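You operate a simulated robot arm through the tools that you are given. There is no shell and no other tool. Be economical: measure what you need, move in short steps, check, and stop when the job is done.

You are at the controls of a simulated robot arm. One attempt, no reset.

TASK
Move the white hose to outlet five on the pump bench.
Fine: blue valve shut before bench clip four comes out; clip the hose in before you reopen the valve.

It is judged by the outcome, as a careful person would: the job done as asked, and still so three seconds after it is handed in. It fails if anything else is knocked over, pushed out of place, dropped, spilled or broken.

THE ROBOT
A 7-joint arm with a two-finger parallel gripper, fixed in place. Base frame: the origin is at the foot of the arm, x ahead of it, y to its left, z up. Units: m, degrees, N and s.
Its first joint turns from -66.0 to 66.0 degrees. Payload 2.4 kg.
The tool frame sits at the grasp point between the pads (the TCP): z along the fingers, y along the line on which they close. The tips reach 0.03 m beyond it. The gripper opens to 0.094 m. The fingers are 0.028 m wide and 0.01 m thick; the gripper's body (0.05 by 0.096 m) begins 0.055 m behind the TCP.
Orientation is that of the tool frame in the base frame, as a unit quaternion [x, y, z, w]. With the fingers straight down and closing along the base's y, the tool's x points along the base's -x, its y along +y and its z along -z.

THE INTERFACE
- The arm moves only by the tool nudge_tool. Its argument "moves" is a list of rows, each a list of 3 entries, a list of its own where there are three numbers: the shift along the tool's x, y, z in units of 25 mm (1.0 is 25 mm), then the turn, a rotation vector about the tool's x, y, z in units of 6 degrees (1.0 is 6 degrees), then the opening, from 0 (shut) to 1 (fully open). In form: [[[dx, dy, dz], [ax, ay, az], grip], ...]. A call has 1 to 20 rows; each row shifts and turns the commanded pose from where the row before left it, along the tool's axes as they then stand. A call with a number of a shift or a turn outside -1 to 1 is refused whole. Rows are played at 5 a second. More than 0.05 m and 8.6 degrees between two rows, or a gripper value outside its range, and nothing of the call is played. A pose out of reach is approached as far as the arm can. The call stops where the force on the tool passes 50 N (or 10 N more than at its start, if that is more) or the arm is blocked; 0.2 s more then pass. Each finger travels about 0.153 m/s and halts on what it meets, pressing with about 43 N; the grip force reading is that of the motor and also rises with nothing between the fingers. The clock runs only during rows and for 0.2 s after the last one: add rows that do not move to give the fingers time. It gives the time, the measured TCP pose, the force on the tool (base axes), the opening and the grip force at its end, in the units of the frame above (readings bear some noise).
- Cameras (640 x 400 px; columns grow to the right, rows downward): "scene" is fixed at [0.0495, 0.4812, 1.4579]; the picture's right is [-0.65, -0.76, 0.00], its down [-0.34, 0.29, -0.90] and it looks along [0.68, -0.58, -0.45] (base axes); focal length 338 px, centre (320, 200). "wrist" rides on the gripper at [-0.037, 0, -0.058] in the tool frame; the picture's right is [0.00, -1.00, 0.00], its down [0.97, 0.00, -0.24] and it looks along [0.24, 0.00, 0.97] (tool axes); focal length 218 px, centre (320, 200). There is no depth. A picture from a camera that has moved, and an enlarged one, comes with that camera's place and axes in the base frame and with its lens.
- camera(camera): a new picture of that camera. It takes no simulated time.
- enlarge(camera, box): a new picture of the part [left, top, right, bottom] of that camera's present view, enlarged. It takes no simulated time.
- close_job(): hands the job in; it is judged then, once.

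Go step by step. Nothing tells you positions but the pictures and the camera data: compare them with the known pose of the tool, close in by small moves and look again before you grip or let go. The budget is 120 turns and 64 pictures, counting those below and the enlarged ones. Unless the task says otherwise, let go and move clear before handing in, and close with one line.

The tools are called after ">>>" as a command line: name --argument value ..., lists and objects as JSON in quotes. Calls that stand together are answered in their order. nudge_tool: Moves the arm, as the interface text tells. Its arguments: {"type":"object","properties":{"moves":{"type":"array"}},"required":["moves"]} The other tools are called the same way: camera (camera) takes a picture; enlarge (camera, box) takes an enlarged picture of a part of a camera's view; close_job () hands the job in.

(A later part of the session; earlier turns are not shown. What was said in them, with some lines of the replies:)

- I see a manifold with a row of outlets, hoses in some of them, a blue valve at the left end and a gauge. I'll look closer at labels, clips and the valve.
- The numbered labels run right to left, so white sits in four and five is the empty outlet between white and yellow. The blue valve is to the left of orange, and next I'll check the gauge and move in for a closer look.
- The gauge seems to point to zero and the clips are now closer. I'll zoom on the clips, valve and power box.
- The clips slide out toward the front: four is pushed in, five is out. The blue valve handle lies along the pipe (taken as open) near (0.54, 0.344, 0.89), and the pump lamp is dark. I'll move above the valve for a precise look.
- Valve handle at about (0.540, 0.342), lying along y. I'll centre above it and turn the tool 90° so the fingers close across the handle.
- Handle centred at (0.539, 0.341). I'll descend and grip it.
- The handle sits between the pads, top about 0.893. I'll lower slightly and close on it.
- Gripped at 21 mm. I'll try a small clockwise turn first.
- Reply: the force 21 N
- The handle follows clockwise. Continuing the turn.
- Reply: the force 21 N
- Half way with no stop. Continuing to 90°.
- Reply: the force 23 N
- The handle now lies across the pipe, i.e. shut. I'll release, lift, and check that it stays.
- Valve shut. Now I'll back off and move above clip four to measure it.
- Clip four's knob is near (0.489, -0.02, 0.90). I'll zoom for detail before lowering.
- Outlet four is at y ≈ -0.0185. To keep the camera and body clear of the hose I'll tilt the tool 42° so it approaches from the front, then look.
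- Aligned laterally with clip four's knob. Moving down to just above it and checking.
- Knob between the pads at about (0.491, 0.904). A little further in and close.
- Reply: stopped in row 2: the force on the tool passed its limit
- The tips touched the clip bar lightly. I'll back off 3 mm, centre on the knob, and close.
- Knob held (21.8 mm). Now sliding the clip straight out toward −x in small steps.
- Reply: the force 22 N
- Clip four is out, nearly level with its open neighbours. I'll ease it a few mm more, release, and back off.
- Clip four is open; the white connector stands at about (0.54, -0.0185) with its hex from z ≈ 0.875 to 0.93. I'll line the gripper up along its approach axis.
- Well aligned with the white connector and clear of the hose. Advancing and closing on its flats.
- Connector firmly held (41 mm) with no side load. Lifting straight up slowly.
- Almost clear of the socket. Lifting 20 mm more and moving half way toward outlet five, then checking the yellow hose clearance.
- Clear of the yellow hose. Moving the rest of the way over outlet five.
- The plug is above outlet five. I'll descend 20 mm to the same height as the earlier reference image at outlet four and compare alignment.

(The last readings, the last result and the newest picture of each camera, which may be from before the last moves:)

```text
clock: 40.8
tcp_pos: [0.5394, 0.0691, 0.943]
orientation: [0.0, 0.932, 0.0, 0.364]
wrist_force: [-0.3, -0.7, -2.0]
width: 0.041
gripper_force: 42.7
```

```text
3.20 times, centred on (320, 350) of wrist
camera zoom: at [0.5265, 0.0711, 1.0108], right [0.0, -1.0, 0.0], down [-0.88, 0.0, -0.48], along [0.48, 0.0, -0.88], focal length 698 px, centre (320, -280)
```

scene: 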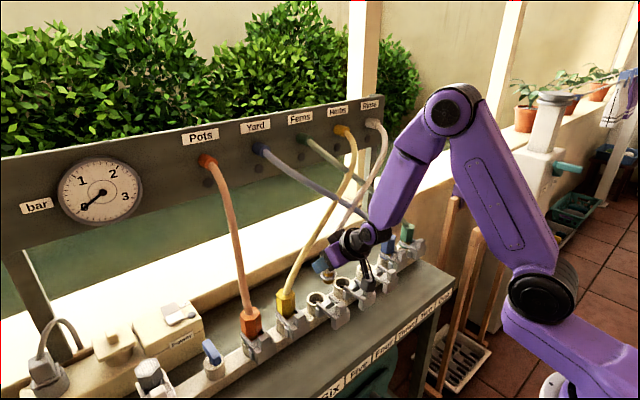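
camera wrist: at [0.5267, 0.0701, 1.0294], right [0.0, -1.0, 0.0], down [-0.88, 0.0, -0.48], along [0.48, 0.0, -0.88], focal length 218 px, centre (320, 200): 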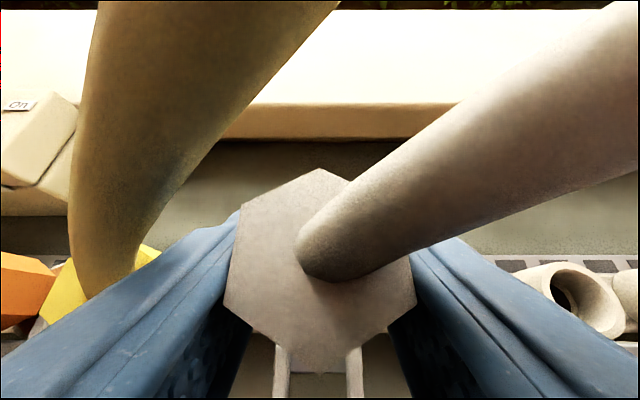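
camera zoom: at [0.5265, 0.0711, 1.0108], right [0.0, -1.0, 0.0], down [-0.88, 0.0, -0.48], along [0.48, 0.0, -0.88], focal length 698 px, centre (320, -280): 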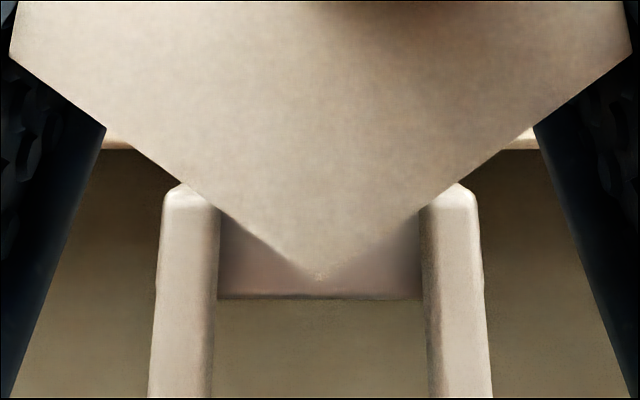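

Prongs are symmetric about the hex vertex, and the plug is centred over the socket. Lowering it in slowly.

>>> nudge_tool --moves '[[[0.122, 0, 0.118], [0, 0, 0], 0.3], [[0.109, 0, 0.118], [0, 0, 0], 0.3], [[0.109, 0, 0.118], [0, 0, 0], 0.3], [[0.109, 0, 0.118], [0, 0, 0], 0.3], [[0, 0, 0], [0, 0, 0], 0.3]]'

```text
clock: 42.0
tcp_pos: [0.5389, 0.0689, 0.9274]
orientation: [-0.001, 0.932, 0.001, 0.362]
wrist_force: [0.4, 0.3, -1.0]
width: 0.041
gripper_force: 43.5
```

No contact force; continuing to the seated height of 0.911.

>>> nudge_tool --moves '[[[0.109, 0, 0.118], [0, 0, 0], 0.3], [[0.109, 0, 0.118], [0, 0, 0], 0.3], [[0.109, 0, 0.118], [0, 0, 0], 0.3], [[0.109, 0, 0.118], [0, 0, 0], 0.3], [[0, 0, 0], [0, 0, 0], 0.3]]'

>>> enlarge --camera "scene" --box '[270, 210, 450, 330]'

```text
clock: 43.2
tcp_pos: [0.5388, 0.0689, 0.912]
orientation: [0.0, 0.931, 0.001, 0.364]
wrist_force: [-2.9, -1.0, 8.4]
width: 0.0411
gripper_force: 42.7
```

```text
3.33 times, centred on (360, 270) of scene
camera zoom: at [0.0492, 0.4812, 1.4579], right [-0.65, -0.76, 0.0], down [-0.34, 0.29, -0.9], along [0.68, -0.58, -0.45], focal length 1128 px, centre (187, -33)
```

zoom: 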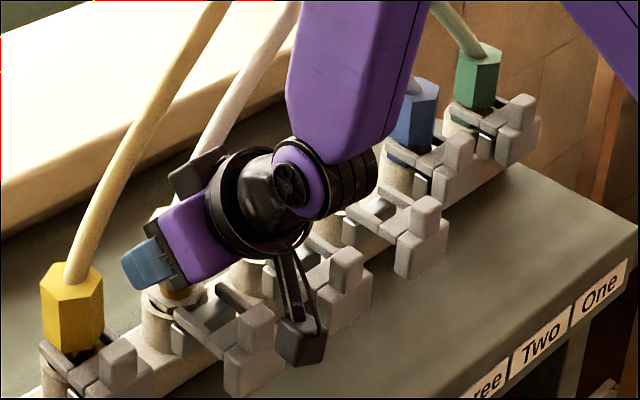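

Contact at the seated height. A small press to be sure, then release and back away along the tool axis.

>>> nudge_tool --moves '[[[0.03, 0, 0.035], [0, 0, 0], 0.3], [[0, 0, 0], [0, 0, 0], 0.3], [[0, 0, 0], [0, 0, 0], 0.65], [[0, 0, 0], [0, 0, 0], 0.65], [[0, 0, -1], [0, 0, 0], 0.65], [[0, 0, -1], [0, 0, 0], 0.65], [[0, 0, -1], [0, 0, 0], 0.65], [[0, 0, -1], [0, 0, 0], 0.65], [[0, 0, -1], [0, 0, 0], 0.65], [[0, 0, 0], [0, 0, 0], 0.65]]'

>>> camera --camera "wrist"

>>> enlarge --camera "scene" --box '[270, 210, 450, 330]'

```text
clock: 45.4
tcp_pos: [0.453, 0.0713, 1.001]
orientation: [0.001, 0.932, -0.001, 0.363]
wrist_force: [0.1, -0.2, 0.7]
width: 0.0611
gripper_force: 0.1
```

```text
19 pictures are left
camera wrist: at [0.4408, 0.0728, 1.0677], right [0.0, -1.0, 0.0], down [-0.88, 0.0, -0.48], along [0.48, 0.0, -0.88], focal length 218 px, centre (320, 200)
```

wrist: 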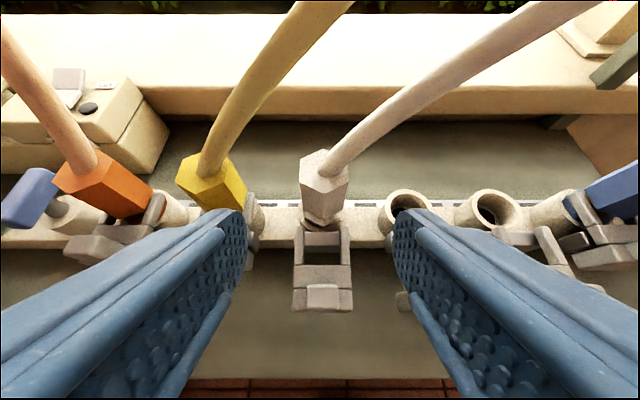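

```text
3.33 times, centred on (360, 270) of scene
camera zoom: at [0.0494, 0.4812, 1.4579], right [-0.65, -0.76, 0.0], down [-0.34, 0.29, -0.9], along [0.68, -0.58, -0.45], focal length 1128 px, centre (187, -33)
```

zoom: 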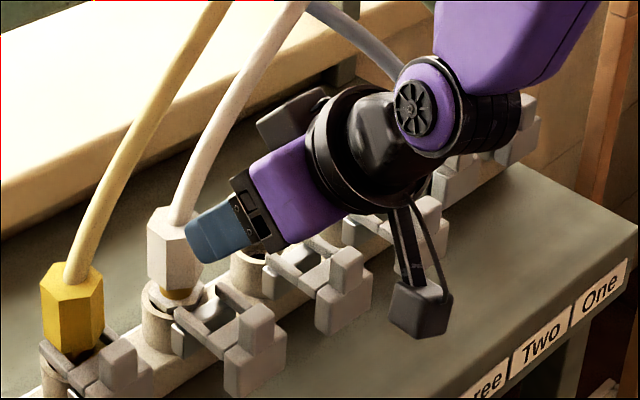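

The hose stands seated in outlet five with clip five's knob near (0.455, 0.070). Now I'll approach that knob the same way as clip four.

>>> nudge_tool --moves '[[[0.9, 0, 0], [0, 0, 0], 0.4], [[0.9, -0.04, 0], [0, 0, 0], 0.4], [[0.62, 0, 0], [0, 0, 0], 0.4], [[0, 0, 0.8], [0, 0, 0], 0.4], [[0, 0, 0.8], [0, 0, 0], 0.4], [[0, 0, 0.3], [0, 0, 0], 0.4], [[0, 0, 0], [0, 0, 0], 0.4]]'

>>> camera --camera "wrist"

```text
clock: 47.0
tcp_pos: [0.4408, 0.0699, 0.925]
orientation: [0.0, 0.932, 0.001, 0.364]
wrist_force: [0.6, 0.4, -0.6]
width: 0.0376
gripper_force: 0.0
```

```text
17 pictures are left
camera wrist: at [0.428, 0.0703, 0.9919], right [0.0, -1.0, 0.0], down [-0.88, 0.0, -0.48], along [0.48, 0.0, -0.88], focal length 218 px, centre (320, 200)
```

wrist: 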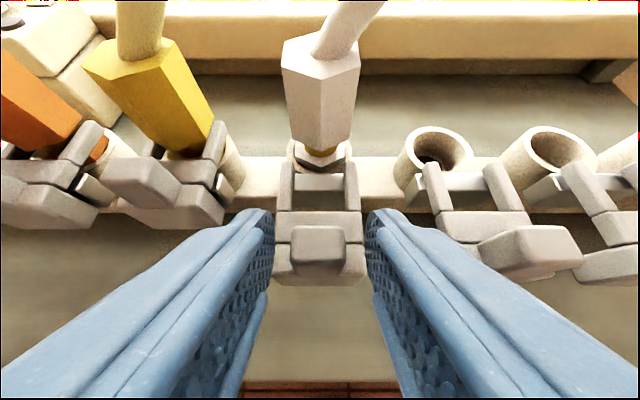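

Knob centred between pads. A touch further and grip.

>>> nudge_tool --moves '[[[0.05, 0.02, 0.25], [0, 0, 0], 0.4], [[0, 0, 0], [0, 0, 0], 0.1], [[0, 0, 0], [0, 0, 0], 0.1], [[0, 0, 0], [0, 0, 0], 0.1]]'

```text
clock: 48.0
tcp_pos: [0.4434, 0.0697, 0.9205]
orientation: [0.0, 0.932, 0.001, 0.363]
wrist_force: [-0.6, 5.4, -1.2]
width: 0.0215
gripper_force: 44.4
```

Knob held. Sliding the clip in toward +x in small steps.

>>> nudge_tool --moves '[[[-0.147, 0, 0.136], [0, 0, 0], 0.1], [[-0.147, 0, 0.136], [0, 0, 0], 0.1], [[-0.147, 0, 0.136], [0, 0, 0], 0.1], [[-0.147, 0, 0.136], [0, 0, 0], 0.1], [[-0.147, 0, 0.136], [0, 0, 0], 0.1], [[-0.147, 0, 0.136], [0, 0, 0], 0.1], [[-0.12, 0, 0.11], [0, 0, 0], 0.1], [[0, 0, 0], [0, 0, 0], 0.1]]'

>>> camera --camera "wrist"

```text
clock: 49.8
tcp_pos: [0.4784, 0.0695, 0.9204]
orientation: [-0.001, 0.932, 0.0, 0.363]
wrist_force: [-0.1, 17.1, -12.0]
width: 0.0216
gripper_force: 44.9
```

```text
16 pictures are left
camera wrist: at [0.4659, 0.0711, 0.987], right [0.0, -1.0, 0.0], down [-0.88, 0.0, -0.48], along [0.48, 0.0, -0.88], focal length 218 px, centre (320, 200)
```

wrist: 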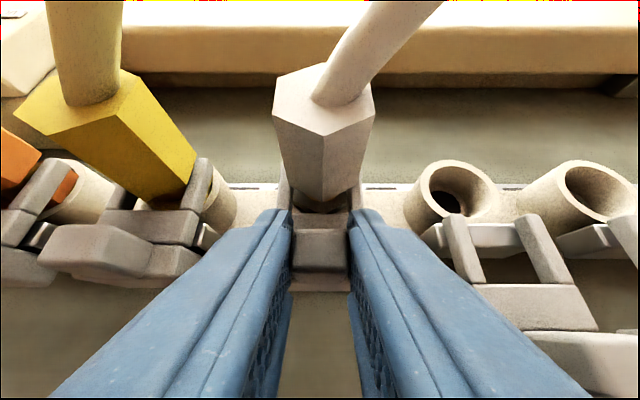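

Clip has slid 35 mm with no end-stop force yet. I'll push a few mm more to seat it against its stop.

>>> nudge_tool --moves '[[[-0.06, 0, 0.055], [0, 0, 0], 0.1], [[-0.06, 0, 0.055], [0, 0, 0], 0.1], [[-0.06, 0, 0.055], [0, 0, 0], 0.1], [[0, 0, 0], [0, 0, 0], 0.1]]'

```text
clock: 50.8
tcp_pos: [0.481, 0.0707, 0.9198]
orientation: [-0.002, 0.933, 0.0, 0.359]
wrist_force: [-38.5, 15.4, 11.0]
width: 0.0215
gripper_force: 44.5
```

End stop reached (38 N). Releasing and backing off to verify.

>>> nudge_tool --moves '[[[0.1, 0, -0.09], [0, 0, 0], 0.1], [[0, 0, 0], [0, 0, 0], 0.4], [[0, 0, 0], [0, 0, 0], 0.4], [[0, 0, -0.6], [0, 0, 0], 0.4], [[0, 0, -1], [0, 0, 0], 0.4], [[0, 0, -1], [0, 0, 0], 0.4], [[0, 0, -1], [0, 0, 0], 0.4], [[0, 0, -1], [0, 0, 0], 0.4], [[0, 0, 0], [0, 0, 0], 0.4]]'

>>> camera --camera "wrist"

>>> enlarge --camera "scene" --box '[230, 220, 390, 340]'

```text
clock: 52.8
tcp_pos: [0.4034, 0.0709, 1.0043]
orientation: [0.001, 0.932, 0.0, 0.363]
wrist_force: [0.8, -0.6, -0.1]
width: 0.0376
gripper_force: 0.1
```

```text
15 pictures are left
camera wrist: at [0.392, 0.0717, 1.0713], right [0.0, -1.0, 0.0], down [-0.88, 0.0, -0.48], along [0.48, 0.0, -0.88], focal length 218 px, centre (320, 200)
```

wrist: 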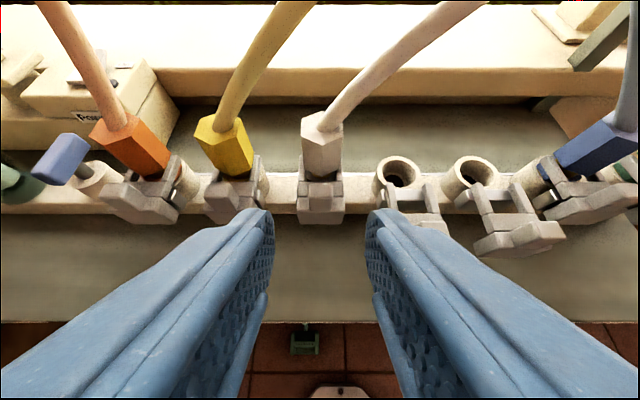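

```text
3.33 times, centred on (310, 280) of scene
camera zoom: at [0.0494, 0.4812, 1.4579], right [-0.65, -0.76, 0.0], down [-0.34, 0.29, -0.9], along [0.68, -0.58, -0.45], focal length 1128 px, centre (353, -67)
```

zoom: 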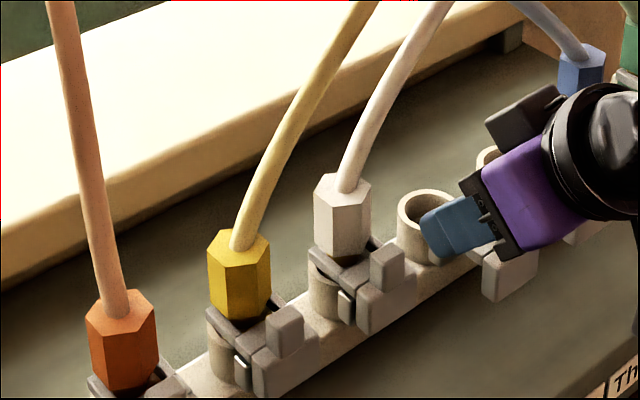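

White is clipped in like its neighbours. Now back to vertical and over to the valve to reopen it.

>>> nudge_tool --moves '[[[0, 0, -0.8], [0, 1, 0], 0.5], [[0, 0, 0], [0, 1, 0], 0.5], [[0, 0, 0], [0, 1, 0], 0.5], [[0, 0, 0], [0, 1, 0], 0.5], [[0, 0, 0], [0, 1, 0], 0.5], [[0, 0, 0], [0, 1, 0], 0.5], [[0, 0, 0], [0, 1, 0], 0.5], [[0, 1, 0], [0, 0.1, 0], 0.5], [[0, 1, 0], [0, 0, 0], 0.5], [[0, 1, 0], [0, 0, 0], 0.5], [[0, 1, 0], [0, 0, 0], 0.5], [[0, 1, 0], [0, 0, 0], 0.5], [[0, 1, 0], [0, 0, 0], 0.5], [[0, 1, 0], [0, 0, 0], 0.5], [[0, 1, 0], [0, 0, 0], 0.5], [[0, 1, 0], [0, 0, 0], 0.5], [[0, 1, 0], [0, 0, 0], 0.5], [[0, 0.8, 0], [0, 0, 0], 0.5], [[0, 0, 0], [0, 0, 0], 0.5]]'

```text
clock: 56.8
tcp_pos: [0.3924, 0.3378, 1.0211]
orientation: [0.001, 0.992, 0.0, 0.13]
wrist_force: [0.9, -0.7, 0.0]
width: 0.047
gripper_force: 0.1
out of reach, approached as far as the arm can: row 5, 6, 7
```

Some tilt remains (15°) because a few rows were out of reach there. I'll move outward and see whether the wrist straightens.

>>> nudge_tool --moves '[[[-0.8, 0, 0], [0, 0, 0], 0.5], [[-0.8, 0, 0], [0, 0, 0], 0.5], [[0, 0, 0], [0, 0, 0], 0.5]]'

```text
clock: 57.6
tcp_pos: [0.4312, 0.3387, 1.0297]
orientation: [0.0, 0.991, -0.001, 0.131]
wrist_force: [-0.2, 0.1, 1.0]
width: 0.047
gripper_force: 0.0
```

The commanded tilt is still 15°; now I'll take it out here and move over the valve.

>>> nudge_tool --moves '[[[0, 0, 0], [0, 0.84, 0], 0.5], [[0, 0, 0], [0, 0.84, 0], 0.5], [[0, 0, 0], [0, 0.84, 0], 0.5], [[-1, 0, 0], [0, 0, 0], 0.5], [[-1, 0, 0], [0, 0, 0], 0.5], [[-1, 0, 0], [0, 0, 0], 0.5], [[-1, 0.05, 0], [0, 0, 0], 0.5], [[-0.33, 0.05, 0], [0, 0, 0], 0.5], [[0, 0, 0], [0, 0, 0], 0.5]]'

>>> camera --camera "wrist"

```text
clock: 59.6
tcp_pos: [0.4485, 0.34, 1.0356]
orientation: [0.001, 0.991, -0.001, 0.134]
wrist_force: [-1.2, -0.1, 0.1]
width: 0.0473
gripper_force: 0.0
out of reach, approached as far as the arm can: row 1, 2, 3, 4, 5, 6, 7, 8
```

```text
13 pictures are left
camera wrist: at [0.4673, 0.3402, 1.1011], right [0.0, -1.0, 0.0], down [-1.0, 0.0, -0.02], along [0.02, 0.0, -1.0], focal length 218 px, centre (320, 200)
```

wrist: 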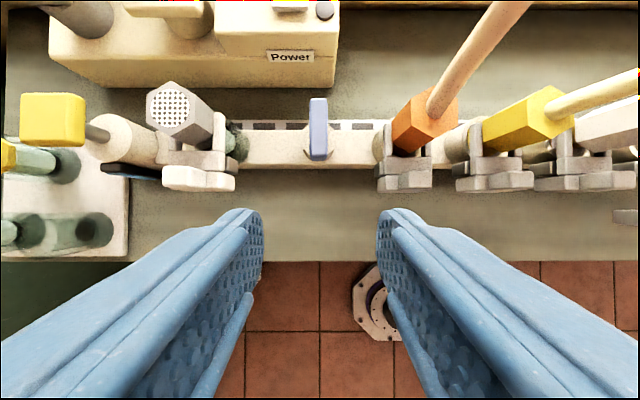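

The wrist seems to hit a joint limit at this posture when near the base. I'll move outward with the tilt kept, then straighten there.

>>> nudge_tool --moves '[[[-0.9, 0, 0], [0, 0, 0], 0.5], [[-0.9, 0, 0], [0, 0, 0], 0.5], [[-0.9, 0, 0], [0, 0, 0], 0.5], [[-0.8, 0, 0], [0, 0, 0], 0.5], [[0, 0, 0], [0, 0.5, 0], 0.5], [[0, 0, 0], [0, 0.5, 0], 0.5], [[0, 0, 0], [0, 0.5, 0], 0.5], [[0, 0, 0], [0, 0.5, 0], 0.5], [[0, 0, 0], [0, 0.5, 0], 0.5], [[0, 0, 0], [0, 0, 0], 0.5]]'

```text
clock: 61.8
tcp_pos: [0.447, 0.3385, 1.0352]
orientation: [0.0, 0.991, 0.0, 0.133]
wrist_force: [-0.1, -0.1, 0.2]
width: 0.0469
gripper_force: 0.1
out of reach, approached as far as the arm can: row 1, 2, 3, 4, 5, 6, 7, 8, 9
```

Still stuck here; a scene picture will show the arm's posture.

>>> camera --camera "scene"

>>> nudge_tool --moves '[[[0, 0, -0.5], [0, 0, 0], 0.5], [[0, 0, -0.5], [0, 0, 0], 0.5], [[0, 0, 0], [0, 0, 0], 0.5]]'

```text
12 pictures are left
```

scene: 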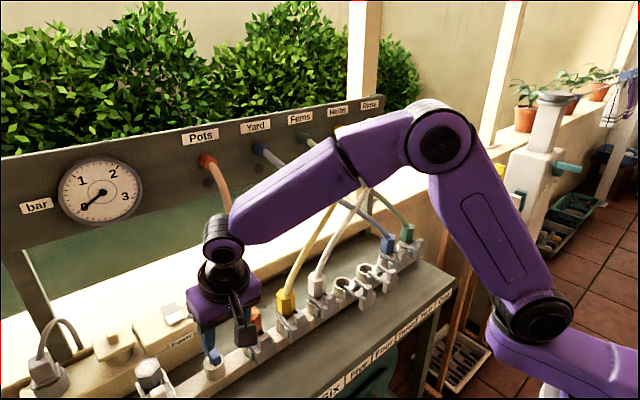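

```text
clock: 62.6
tcp_pos: [0.4365, 0.3377, 1.0588]
orientation: [0.0, 0.991, -0.003, 0.137]
wrist_force: [0.4, -0.1, 0.7]
width: 0.047
gripper_force: 0.1
out of reach, approached as far as the arm can: row 2
```

The elbow has drifted to the right side. I'll retrace to y ≈ 0.03, straighten there, and come back with the tool vertical as on the first traverse.

>>> nudge_tool --moves '[[[0, -1, 0], [0, 0, 0], 0.5], [[0, -1, 0], [0, 0, 0], 0.5], [[0, -1, 0], [0, 0, 0], 0.5], [[0, -1, 0], [0, 0, 0], 0.5], [[0, -1, 0], [0, 0, 0], 0.5], [[0, -1, 0], [0, 0, 0], 0.5], [[0, -1, 0], [0, 0, 0], 0.5], [[0, -1, 0], [0, 0, 0], 0.5], [[0, -1, 0], [0, 0, 0], 0.5], [[0, -1, 0], [0, 0, 0], 0.5], [[0, -1, 0], [0, 0, 0], 0.5], [[0, -1, 0], [0, 0, 0], 0.5], [[0, 0, 0], [0, 0, 0], 0.5]]'

```text
clock: 65.4
tcp_pos: [0.3816, 0.066, 1.0442]
orientation: [0.0, 0.991, -0.002, 0.135]
wrist_force: [0.5, -0.4, 0.9]
width: 0.0468
gripper_force: 0.0
out of reach, approached as far as the arm can: row 5, 7, 8, 9, 10, 11, 12
```

I'll go up and outward here, then straighten.

>>> nudge_tool --moves '[[[-0.25, 0, -0.9], [0, 0, 0], 0.5], [[-0.25, 0, -0.9], [0, 0, 0], 0.5], [[-0.25, 0, -0.9], [0, 0, 0], 0.5], [[-0.9, 0, 0], [0, 0, 0], 0.5], [[-0.9, 0, 0], [0, 0, 0], 0.5], [[-0.9, 0, 0.2], [0, 0, 0], 0.5], [[-0.9, 0, 0.2], [0, 0, 0], 0.5], [[0, 0, 0], [0, 0, 0], 0.5]]'

```text
clock: 67.2
tcp_pos: [0.398, 0.1149, 1.0554]
orientation: [0.0, 0.991, -0.002, 0.135]
wrist_force: [-0.6, -0.4, -0.2]
width: 0.047
gripper_force: 0.1
out of reach, approached as far as the arm can: row 1, 2, 3, 4, 5, 6, 7
```

A wrist joint seems to be riding its limit. I'll tilt forward again to free it, move outward, and straighten farther from the base.

>>> nudge_tool --moves '[[[0, 0, 0], [0, -1, 0], 0.5], [[0, 0, 0], [0, -1, 0], 0.5], [[0, 0, 0], [0, -1, 0], 0.5], [[0, 0, 0], [0, -1, 0], 0.5], [[-0.7, -0.5, 0.2], [0, 0, 0], 0.5], [[-0.7, -0.5, 0.2], [0, 0, 0], 0.5], [[-0.7, -0.5, 0.2], [0, 0, 0], 0.5], [[0, 0, 0], [0, 0, 0], 0.5]]'

```text
clock: 69.0
tcp_pos: [0.4482, 0.0774, 1.0774]
orientation: [-0.001, 0.942, 0.0, 0.337]
wrist_force: [-0.1, 0.4, 1.0]
width: 0.047
gripper_force: 0.1
```

Free again. Moving out and up a bit more, then straightening gradually.

>>> nudge_tool --moves '[[[-0.85, 0, -0.08], [0, 0, 0], 0.5], [[-0.85, 0, -0.08], [0, 0, 0], 0.5], [[0, 0, 0], [0, 0.8, 0], 0.5], [[0, 0, 0], [0, 0.8, 0], 0.5], [[0, 0, 0], [0, 0.8, 0], 0.5], [[0, 0, 0], [0, 0.8, 0], 0.5], [[0, 0, 0], [0, 0.8, 0], 0.5], [[0, 0, 0], [0, 0.8, 0], 0.5], [[0, 0, 0], [0, 0.8, 0], 0.5], [[0, 0, 0], [0, 0.8, 0], 0.5], [[0, 0, 0], [0, 0.17, 0], 0.5], [[0, 0, 0], [0, 0, 0], 0.5]]'

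```text
clock: 71.6
tcp_pos: [0.4768, 0.0763, 1.1072]
orientation: [0.0, 0.981, -0.002, 0.195]
wrist_force: [0.2, -0.2, 0.2]
width: 0.0469
gripper_force: 0.0
out of reach, approached as far as the arm can: row 7, 8, 9, 10
```

Straightening is still limited in this posture. I'll retrace to the place where I originally tilted (0.464, -0.02, 1.037) with the tilt on, and straighten there.

>>> nudge_tool --moves '[[[0, 0, 0], [0, -1, 0], 0.5], [[0, 0, 0], [0, -1, 0], 0.5], [[0, 0, 0], [0, -1, 0], 0.5], [[0.4, -0.8, 0.4], [0, -0.3, 0], 0.5], [[0.4, -0.8, 0.4], [0, 0, 0], 0.5], [[0.4, -0.8, 0.4], [0, 0, 0], 0.5], [[0.4, -0.8, 0.4], [0, 0, 0], 0.5], [[0.4, -0.8, 0.4], [0, 0, 0], 0.5], [[0, 0, 0], [0, 0, 0], 0.5]]'

```text
clock: 73.6
tcp_pos: [0.4722, -0.0226, 1.0341]
orientation: [0.001, 0.936, -0.002, 0.353]
wrist_force: [0.1, -0.4, 0.1]
width: 0.047
gripper_force: 0.1
```

>>> nudge_tool --moves '[[[0, 0, 0], [0, 0.8, 0], 0.5], [[0, 0, 0], [0, 0.8, 0], 0.5], [[0, 0, 0], [0, 0.8, 0], 0.5], [[0, 0, 0], [0, 0.8, 0], 0.5], [[0, 0, 0], [0, 0.8, 0], 0.5], [[0, 0, 0], [0, 0.8, 0], 0.5], [[0, 0, 0], [0, 0.8, 0], 0.5], [[0, 0, 0], [0, 0.8, 0], 0.5], [[0, 0, 0], [0, 0.4, 0], 0.5], [[0, 0, 0], [0, 0, 0], 0.5]]'

>>> camera --camera "scene"

```text
clock: 75.8
tcp_pos: [0.4799, -0.0236, 1.0376]
orientation: [0.0, 1.0, -0.002, 0.004]
wrist_force: [-0.5, -0.3, -0.6]
width: 0.0472
gripper_force: 0.0
out of reach, approached as far as the arm can: row 2, 3
```

```text
11 pictures are left
```

scene: 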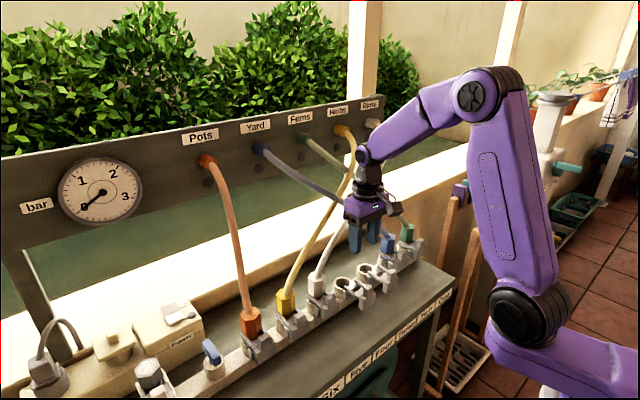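

Restored: the tool is vertical again. Traversing left to the valve, checking half way.

>>> nudge_tool --moves '[[[0.5, 0, 0], [0, 0.08, 0], 0.5], [[0, 1, 0], [0, 0, 0], 0.5], [[0, 1, 0], [0, 0, 0], 0.5], [[0, 1, 0], [0, 0, 0], 0.5], [[0, 1, 0], [0, 0, 0], 0.5], [[0, 1, 0], [0, 0, 0], 0.5], [[0, 1, 0], [0, 0, 0], 0.5], [[0, 1, 0], [0, 0, 0], 0.5], [[0, 1, 0], [0, 0, 0], 0.5], [[0, 0, 0], [0, 0, 0], 0.5]]'

```text
clock: 78.0
tcp_pos: [0.4679, 0.1767, 1.0359]
orientation: [0.001, 1.0, -0.001, -0.001]
wrist_force: [-0.5, 0.8, 0.1]
width: 0.0469
gripper_force: 0.0
```

>>> nudge_tool --moves '[[[0, 1, 0], [0, 0, 0], 0.5], [[0, 1, 0], [0, 0, 0], 0.5], [[0, 1, 0], [0, 0, 0], 0.5], [[0, 1, 0], [0, 0, 0], 0.5], [[0, 1, 0], [0, 0, 0], 0.5], [[0, 1, 0], [0, 0, 0], 0.5], [[-1, 0.57, 0], [0, 0, 0], 0.5], [[-1, 0, 0], [0, 0, 0], 0.5], [[-0.88, 0, 0], [0, 0, 0], 0.5], [[0, 0, 0], [0, 0, 0], 0.5]]'

>>> camera --camera "wrist"

```text
clock: 80.2
tcp_pos: [0.5411, 0.34, 1.0361]
orientation: [0.001, 1.0, -0.002, 0.0]
wrist_force: [-0.5, -0.3, 0.6]
width: 0.0468
gripper_force: 0.0
```

```text
10 pictures are left
camera wrist: at [0.5771, 0.3407, 1.0935], right [0.0, -1.0, 0.0], down [-0.97, 0.0, 0.24], along [-0.24, 0.0, -0.97], focal length 218 px, centre (320, 200)
```

wrist: 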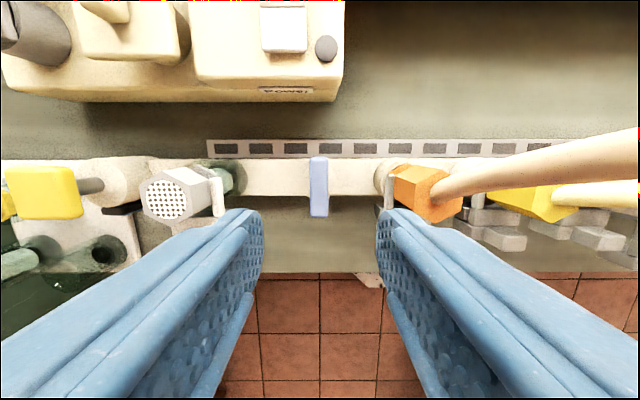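

Directly above the valve, handle between the fingers. Descending to 0.901 and gripping.

>>> nudge_tool --moves '[[[0.04, 0.03, 1], [0, 0, 0], 0.5], [[0, 0, 1], [0, 0, 0], 0.5], [[0, 0, 1], [0, 0, 0], 0.5], [[0, 0, 1], [0, 0, 0], 0.5], [[0, 0, 0.9], [0, 0, 0], 0.5], [[0, 0, 0.5], [0, 0, 0], 0.5], [[0, 0, 0], [0, 0, 0], 0.1], [[0, 0, 0], [0, 0, 0], 0.1], [[0, 0, 0], [0, 0, 0], 0.1]]'

```text
clock: 82.2
tcp_pos: [0.5398, 0.3403, 0.9009]
orientation: [0.0, 1.0, 0.0, 0.0]
wrist_force: [0.6, 2.0, -3.2]
width: 0.0215
gripper_force: 45.2
```

Handle gripped. Turning counter-clockwise back toward open.

>>> nudge_tool --moves '[[[0, 0, 0], [0, 0, -0.7], 0.1], [[0, 0, 0], [0, 0, -0.7], 0.1], [[0, 0, 0], [0, 0, -0.7], 0.1], [[0, 0, 0], [0, 0, -0.7], 0.1], [[0, 0, 0], [0, 0, -0.7], 0.1], [[0, 0, 0], [0, 0, -0.7], 0.1], [[0, 0, 0], [0, 0, -0.7], 0.1], [[0, 0, 0], [0, 0, -0.7], 0.1], [[0, 0, 0], [0, 0, -0.7], 0.1], [[0, 0, 0], [0, 0, -0.7], 0.1], [[0, 0, 0], [0, 0, 0], 0.1]]'

```text
clock: 84.6
tcp_pos: [0.5409, 0.3408, 0.9009]
orientation: [-0.359, 0.933, -0.002, 0.0]
wrist_force: [11.7, -1.8, -18.7]
width: 0.0213
gripper_force: 45.0
```

>>> nudge_tool --moves '[[[0, 0, 0], [0, 0, -0.7], 0.1], [[0, 0, 0], [0, 0, -0.7], 0.1], [[0, 0, 0], [0, 0, -0.7], 0.1], [[0, 0, 0], [0, 0, -0.7], 0.1], [[0, 0, 0], [0, 0, -0.7], 0.1], [[0, 0, 0], [0, 0, -0.7], 0.1], [[0, 0, 0], [0, 0, -0.7], 0.1], [[0, 0, 0], [0, 0, -0.7], 0.1], [[0, 0, 0], [0, 0, -0.7], 0.1], [[0, 0, 0], [0, 0, -0.7], 0.1], [[0, 0, 0], [0, 0, -0.7], 0.1], [[0, 0, 0], [0, 0, -0.3], 0.1], [[0, 0, 0], [0, 0, 0], 0.1]]'

>>> camera --camera "wrist"

```text
clock: 87.4
tcp_pos: [0.5398, 0.3395, 0.9007]
orientation: [-0.707, 0.707, -0.002, -0.001]
wrist_force: [13.8, -7.1, -23.2]
width: 0.0215
gripper_force: 45.6
```

```text
9 pictures are left
camera wrist: at [0.5395, 0.3788, 0.9577], right [1.0, 0.0, 0.0], down [0.0, -0.97, 0.24], along [0.0, -0.24, -0.97], focal length 218 px, centre (320, 200)
```

wrist: 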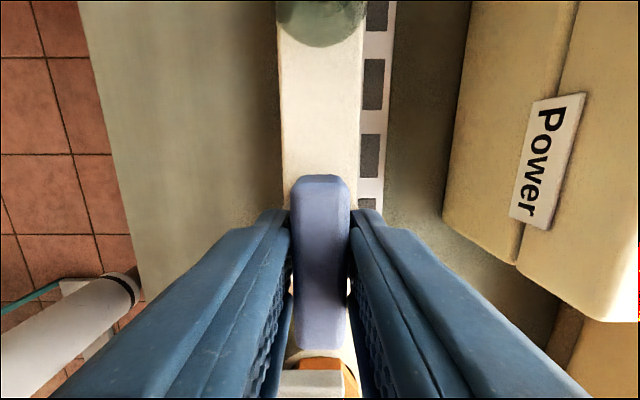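

The handle is back along the pipe. Releasing, lifting clear, and checking everything.

>>> nudge_tool --moves '[[[0, 0, 0], [0, 0, 0], 0.4], [[0, 0, 0], [0, 0, 0], 0.4], [[0, 0, -0.5], [0, 0, 0], 0.4], [[0, 0, -1], [0, 0, 0], 0.4], [[0, 0, -1], [0, 0, 0], 0.4], [[0, 0, -1], [0, 0, 0], 0.4], [[0, 0, -1], [0, 0, 0], 0.4], [[0, 0, -1], [0, 0, 0], 0.4], [[0, 0, -1], [0, 0, 0], 0.4], [[0, 0, 0], [0, 0, 0], 0.4]]'

>>> camera --camera "wrist"

>>> camera --camera "scene"

>>> enlarge --camera "scene" --box '[180, 220, 440, 390]'

```text
clock: 89.6
tcp_pos: [0.5384, 0.341, 1.0656]
orientation: [0.707, -0.707, 0.001, 0.0]
wrist_force: [-0.2, -0.5, -0.9]
width: 0.0375
gripper_force: 0.1
```

```text
8 pictures are left
camera wrist: at [0.5382, 0.3791, 1.1225], right [1.0, 0.0, 0.0], down [0.0, -0.97, 0.24], along [0.0, -0.24, -0.97], focal length 218 px, centre (320, 200)
```

wrist: 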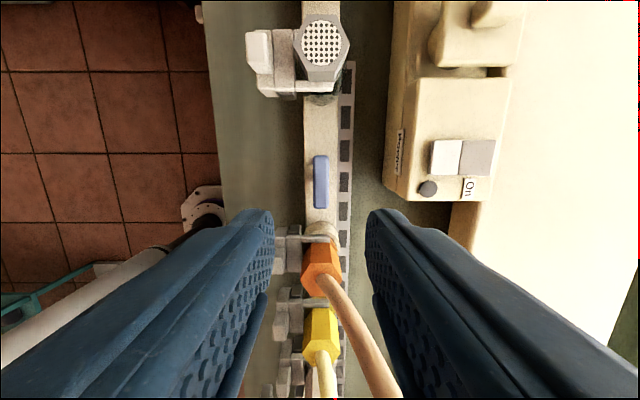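

```text
7 pictures are left
```

scene: 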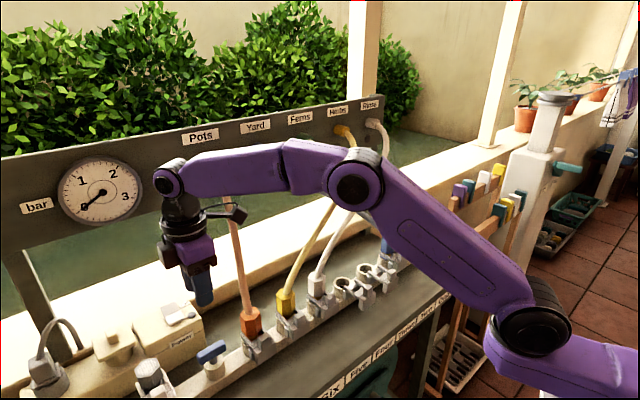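

```text
2.35 times, centred on (310, 305) of scene
camera zoom: at [0.0494, 0.4812, 1.4579], right [-0.65, -0.76, 0.0], down [-0.34, 0.29, -0.9], along [0.68, -0.58, -0.45], focal length 796 px, centre (344, -47)
```

zoom: 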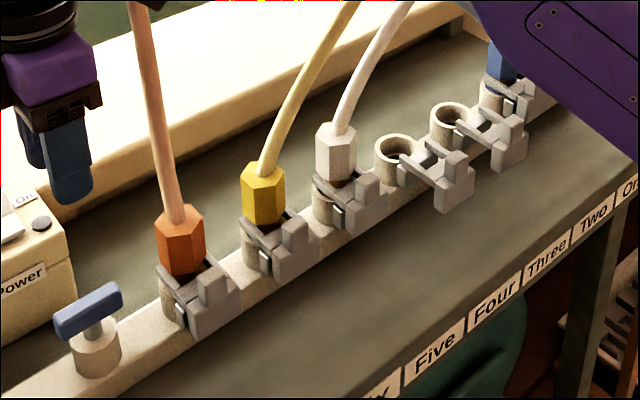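

The white hose is clipped into outlet five, the valve handle is back along the pipe, nothing else has moved, and the gripper is clear. Handing in.

>>> close_job

```text
The job is handed in.
```

The white hose is now clipped into outlet five. I shut the blue valve before pulling clip four and reopened it only after clip five was pushed home. I took the handle lying along the pipe as open; the gauge read 0 bar throughout and couldn't confirm it.
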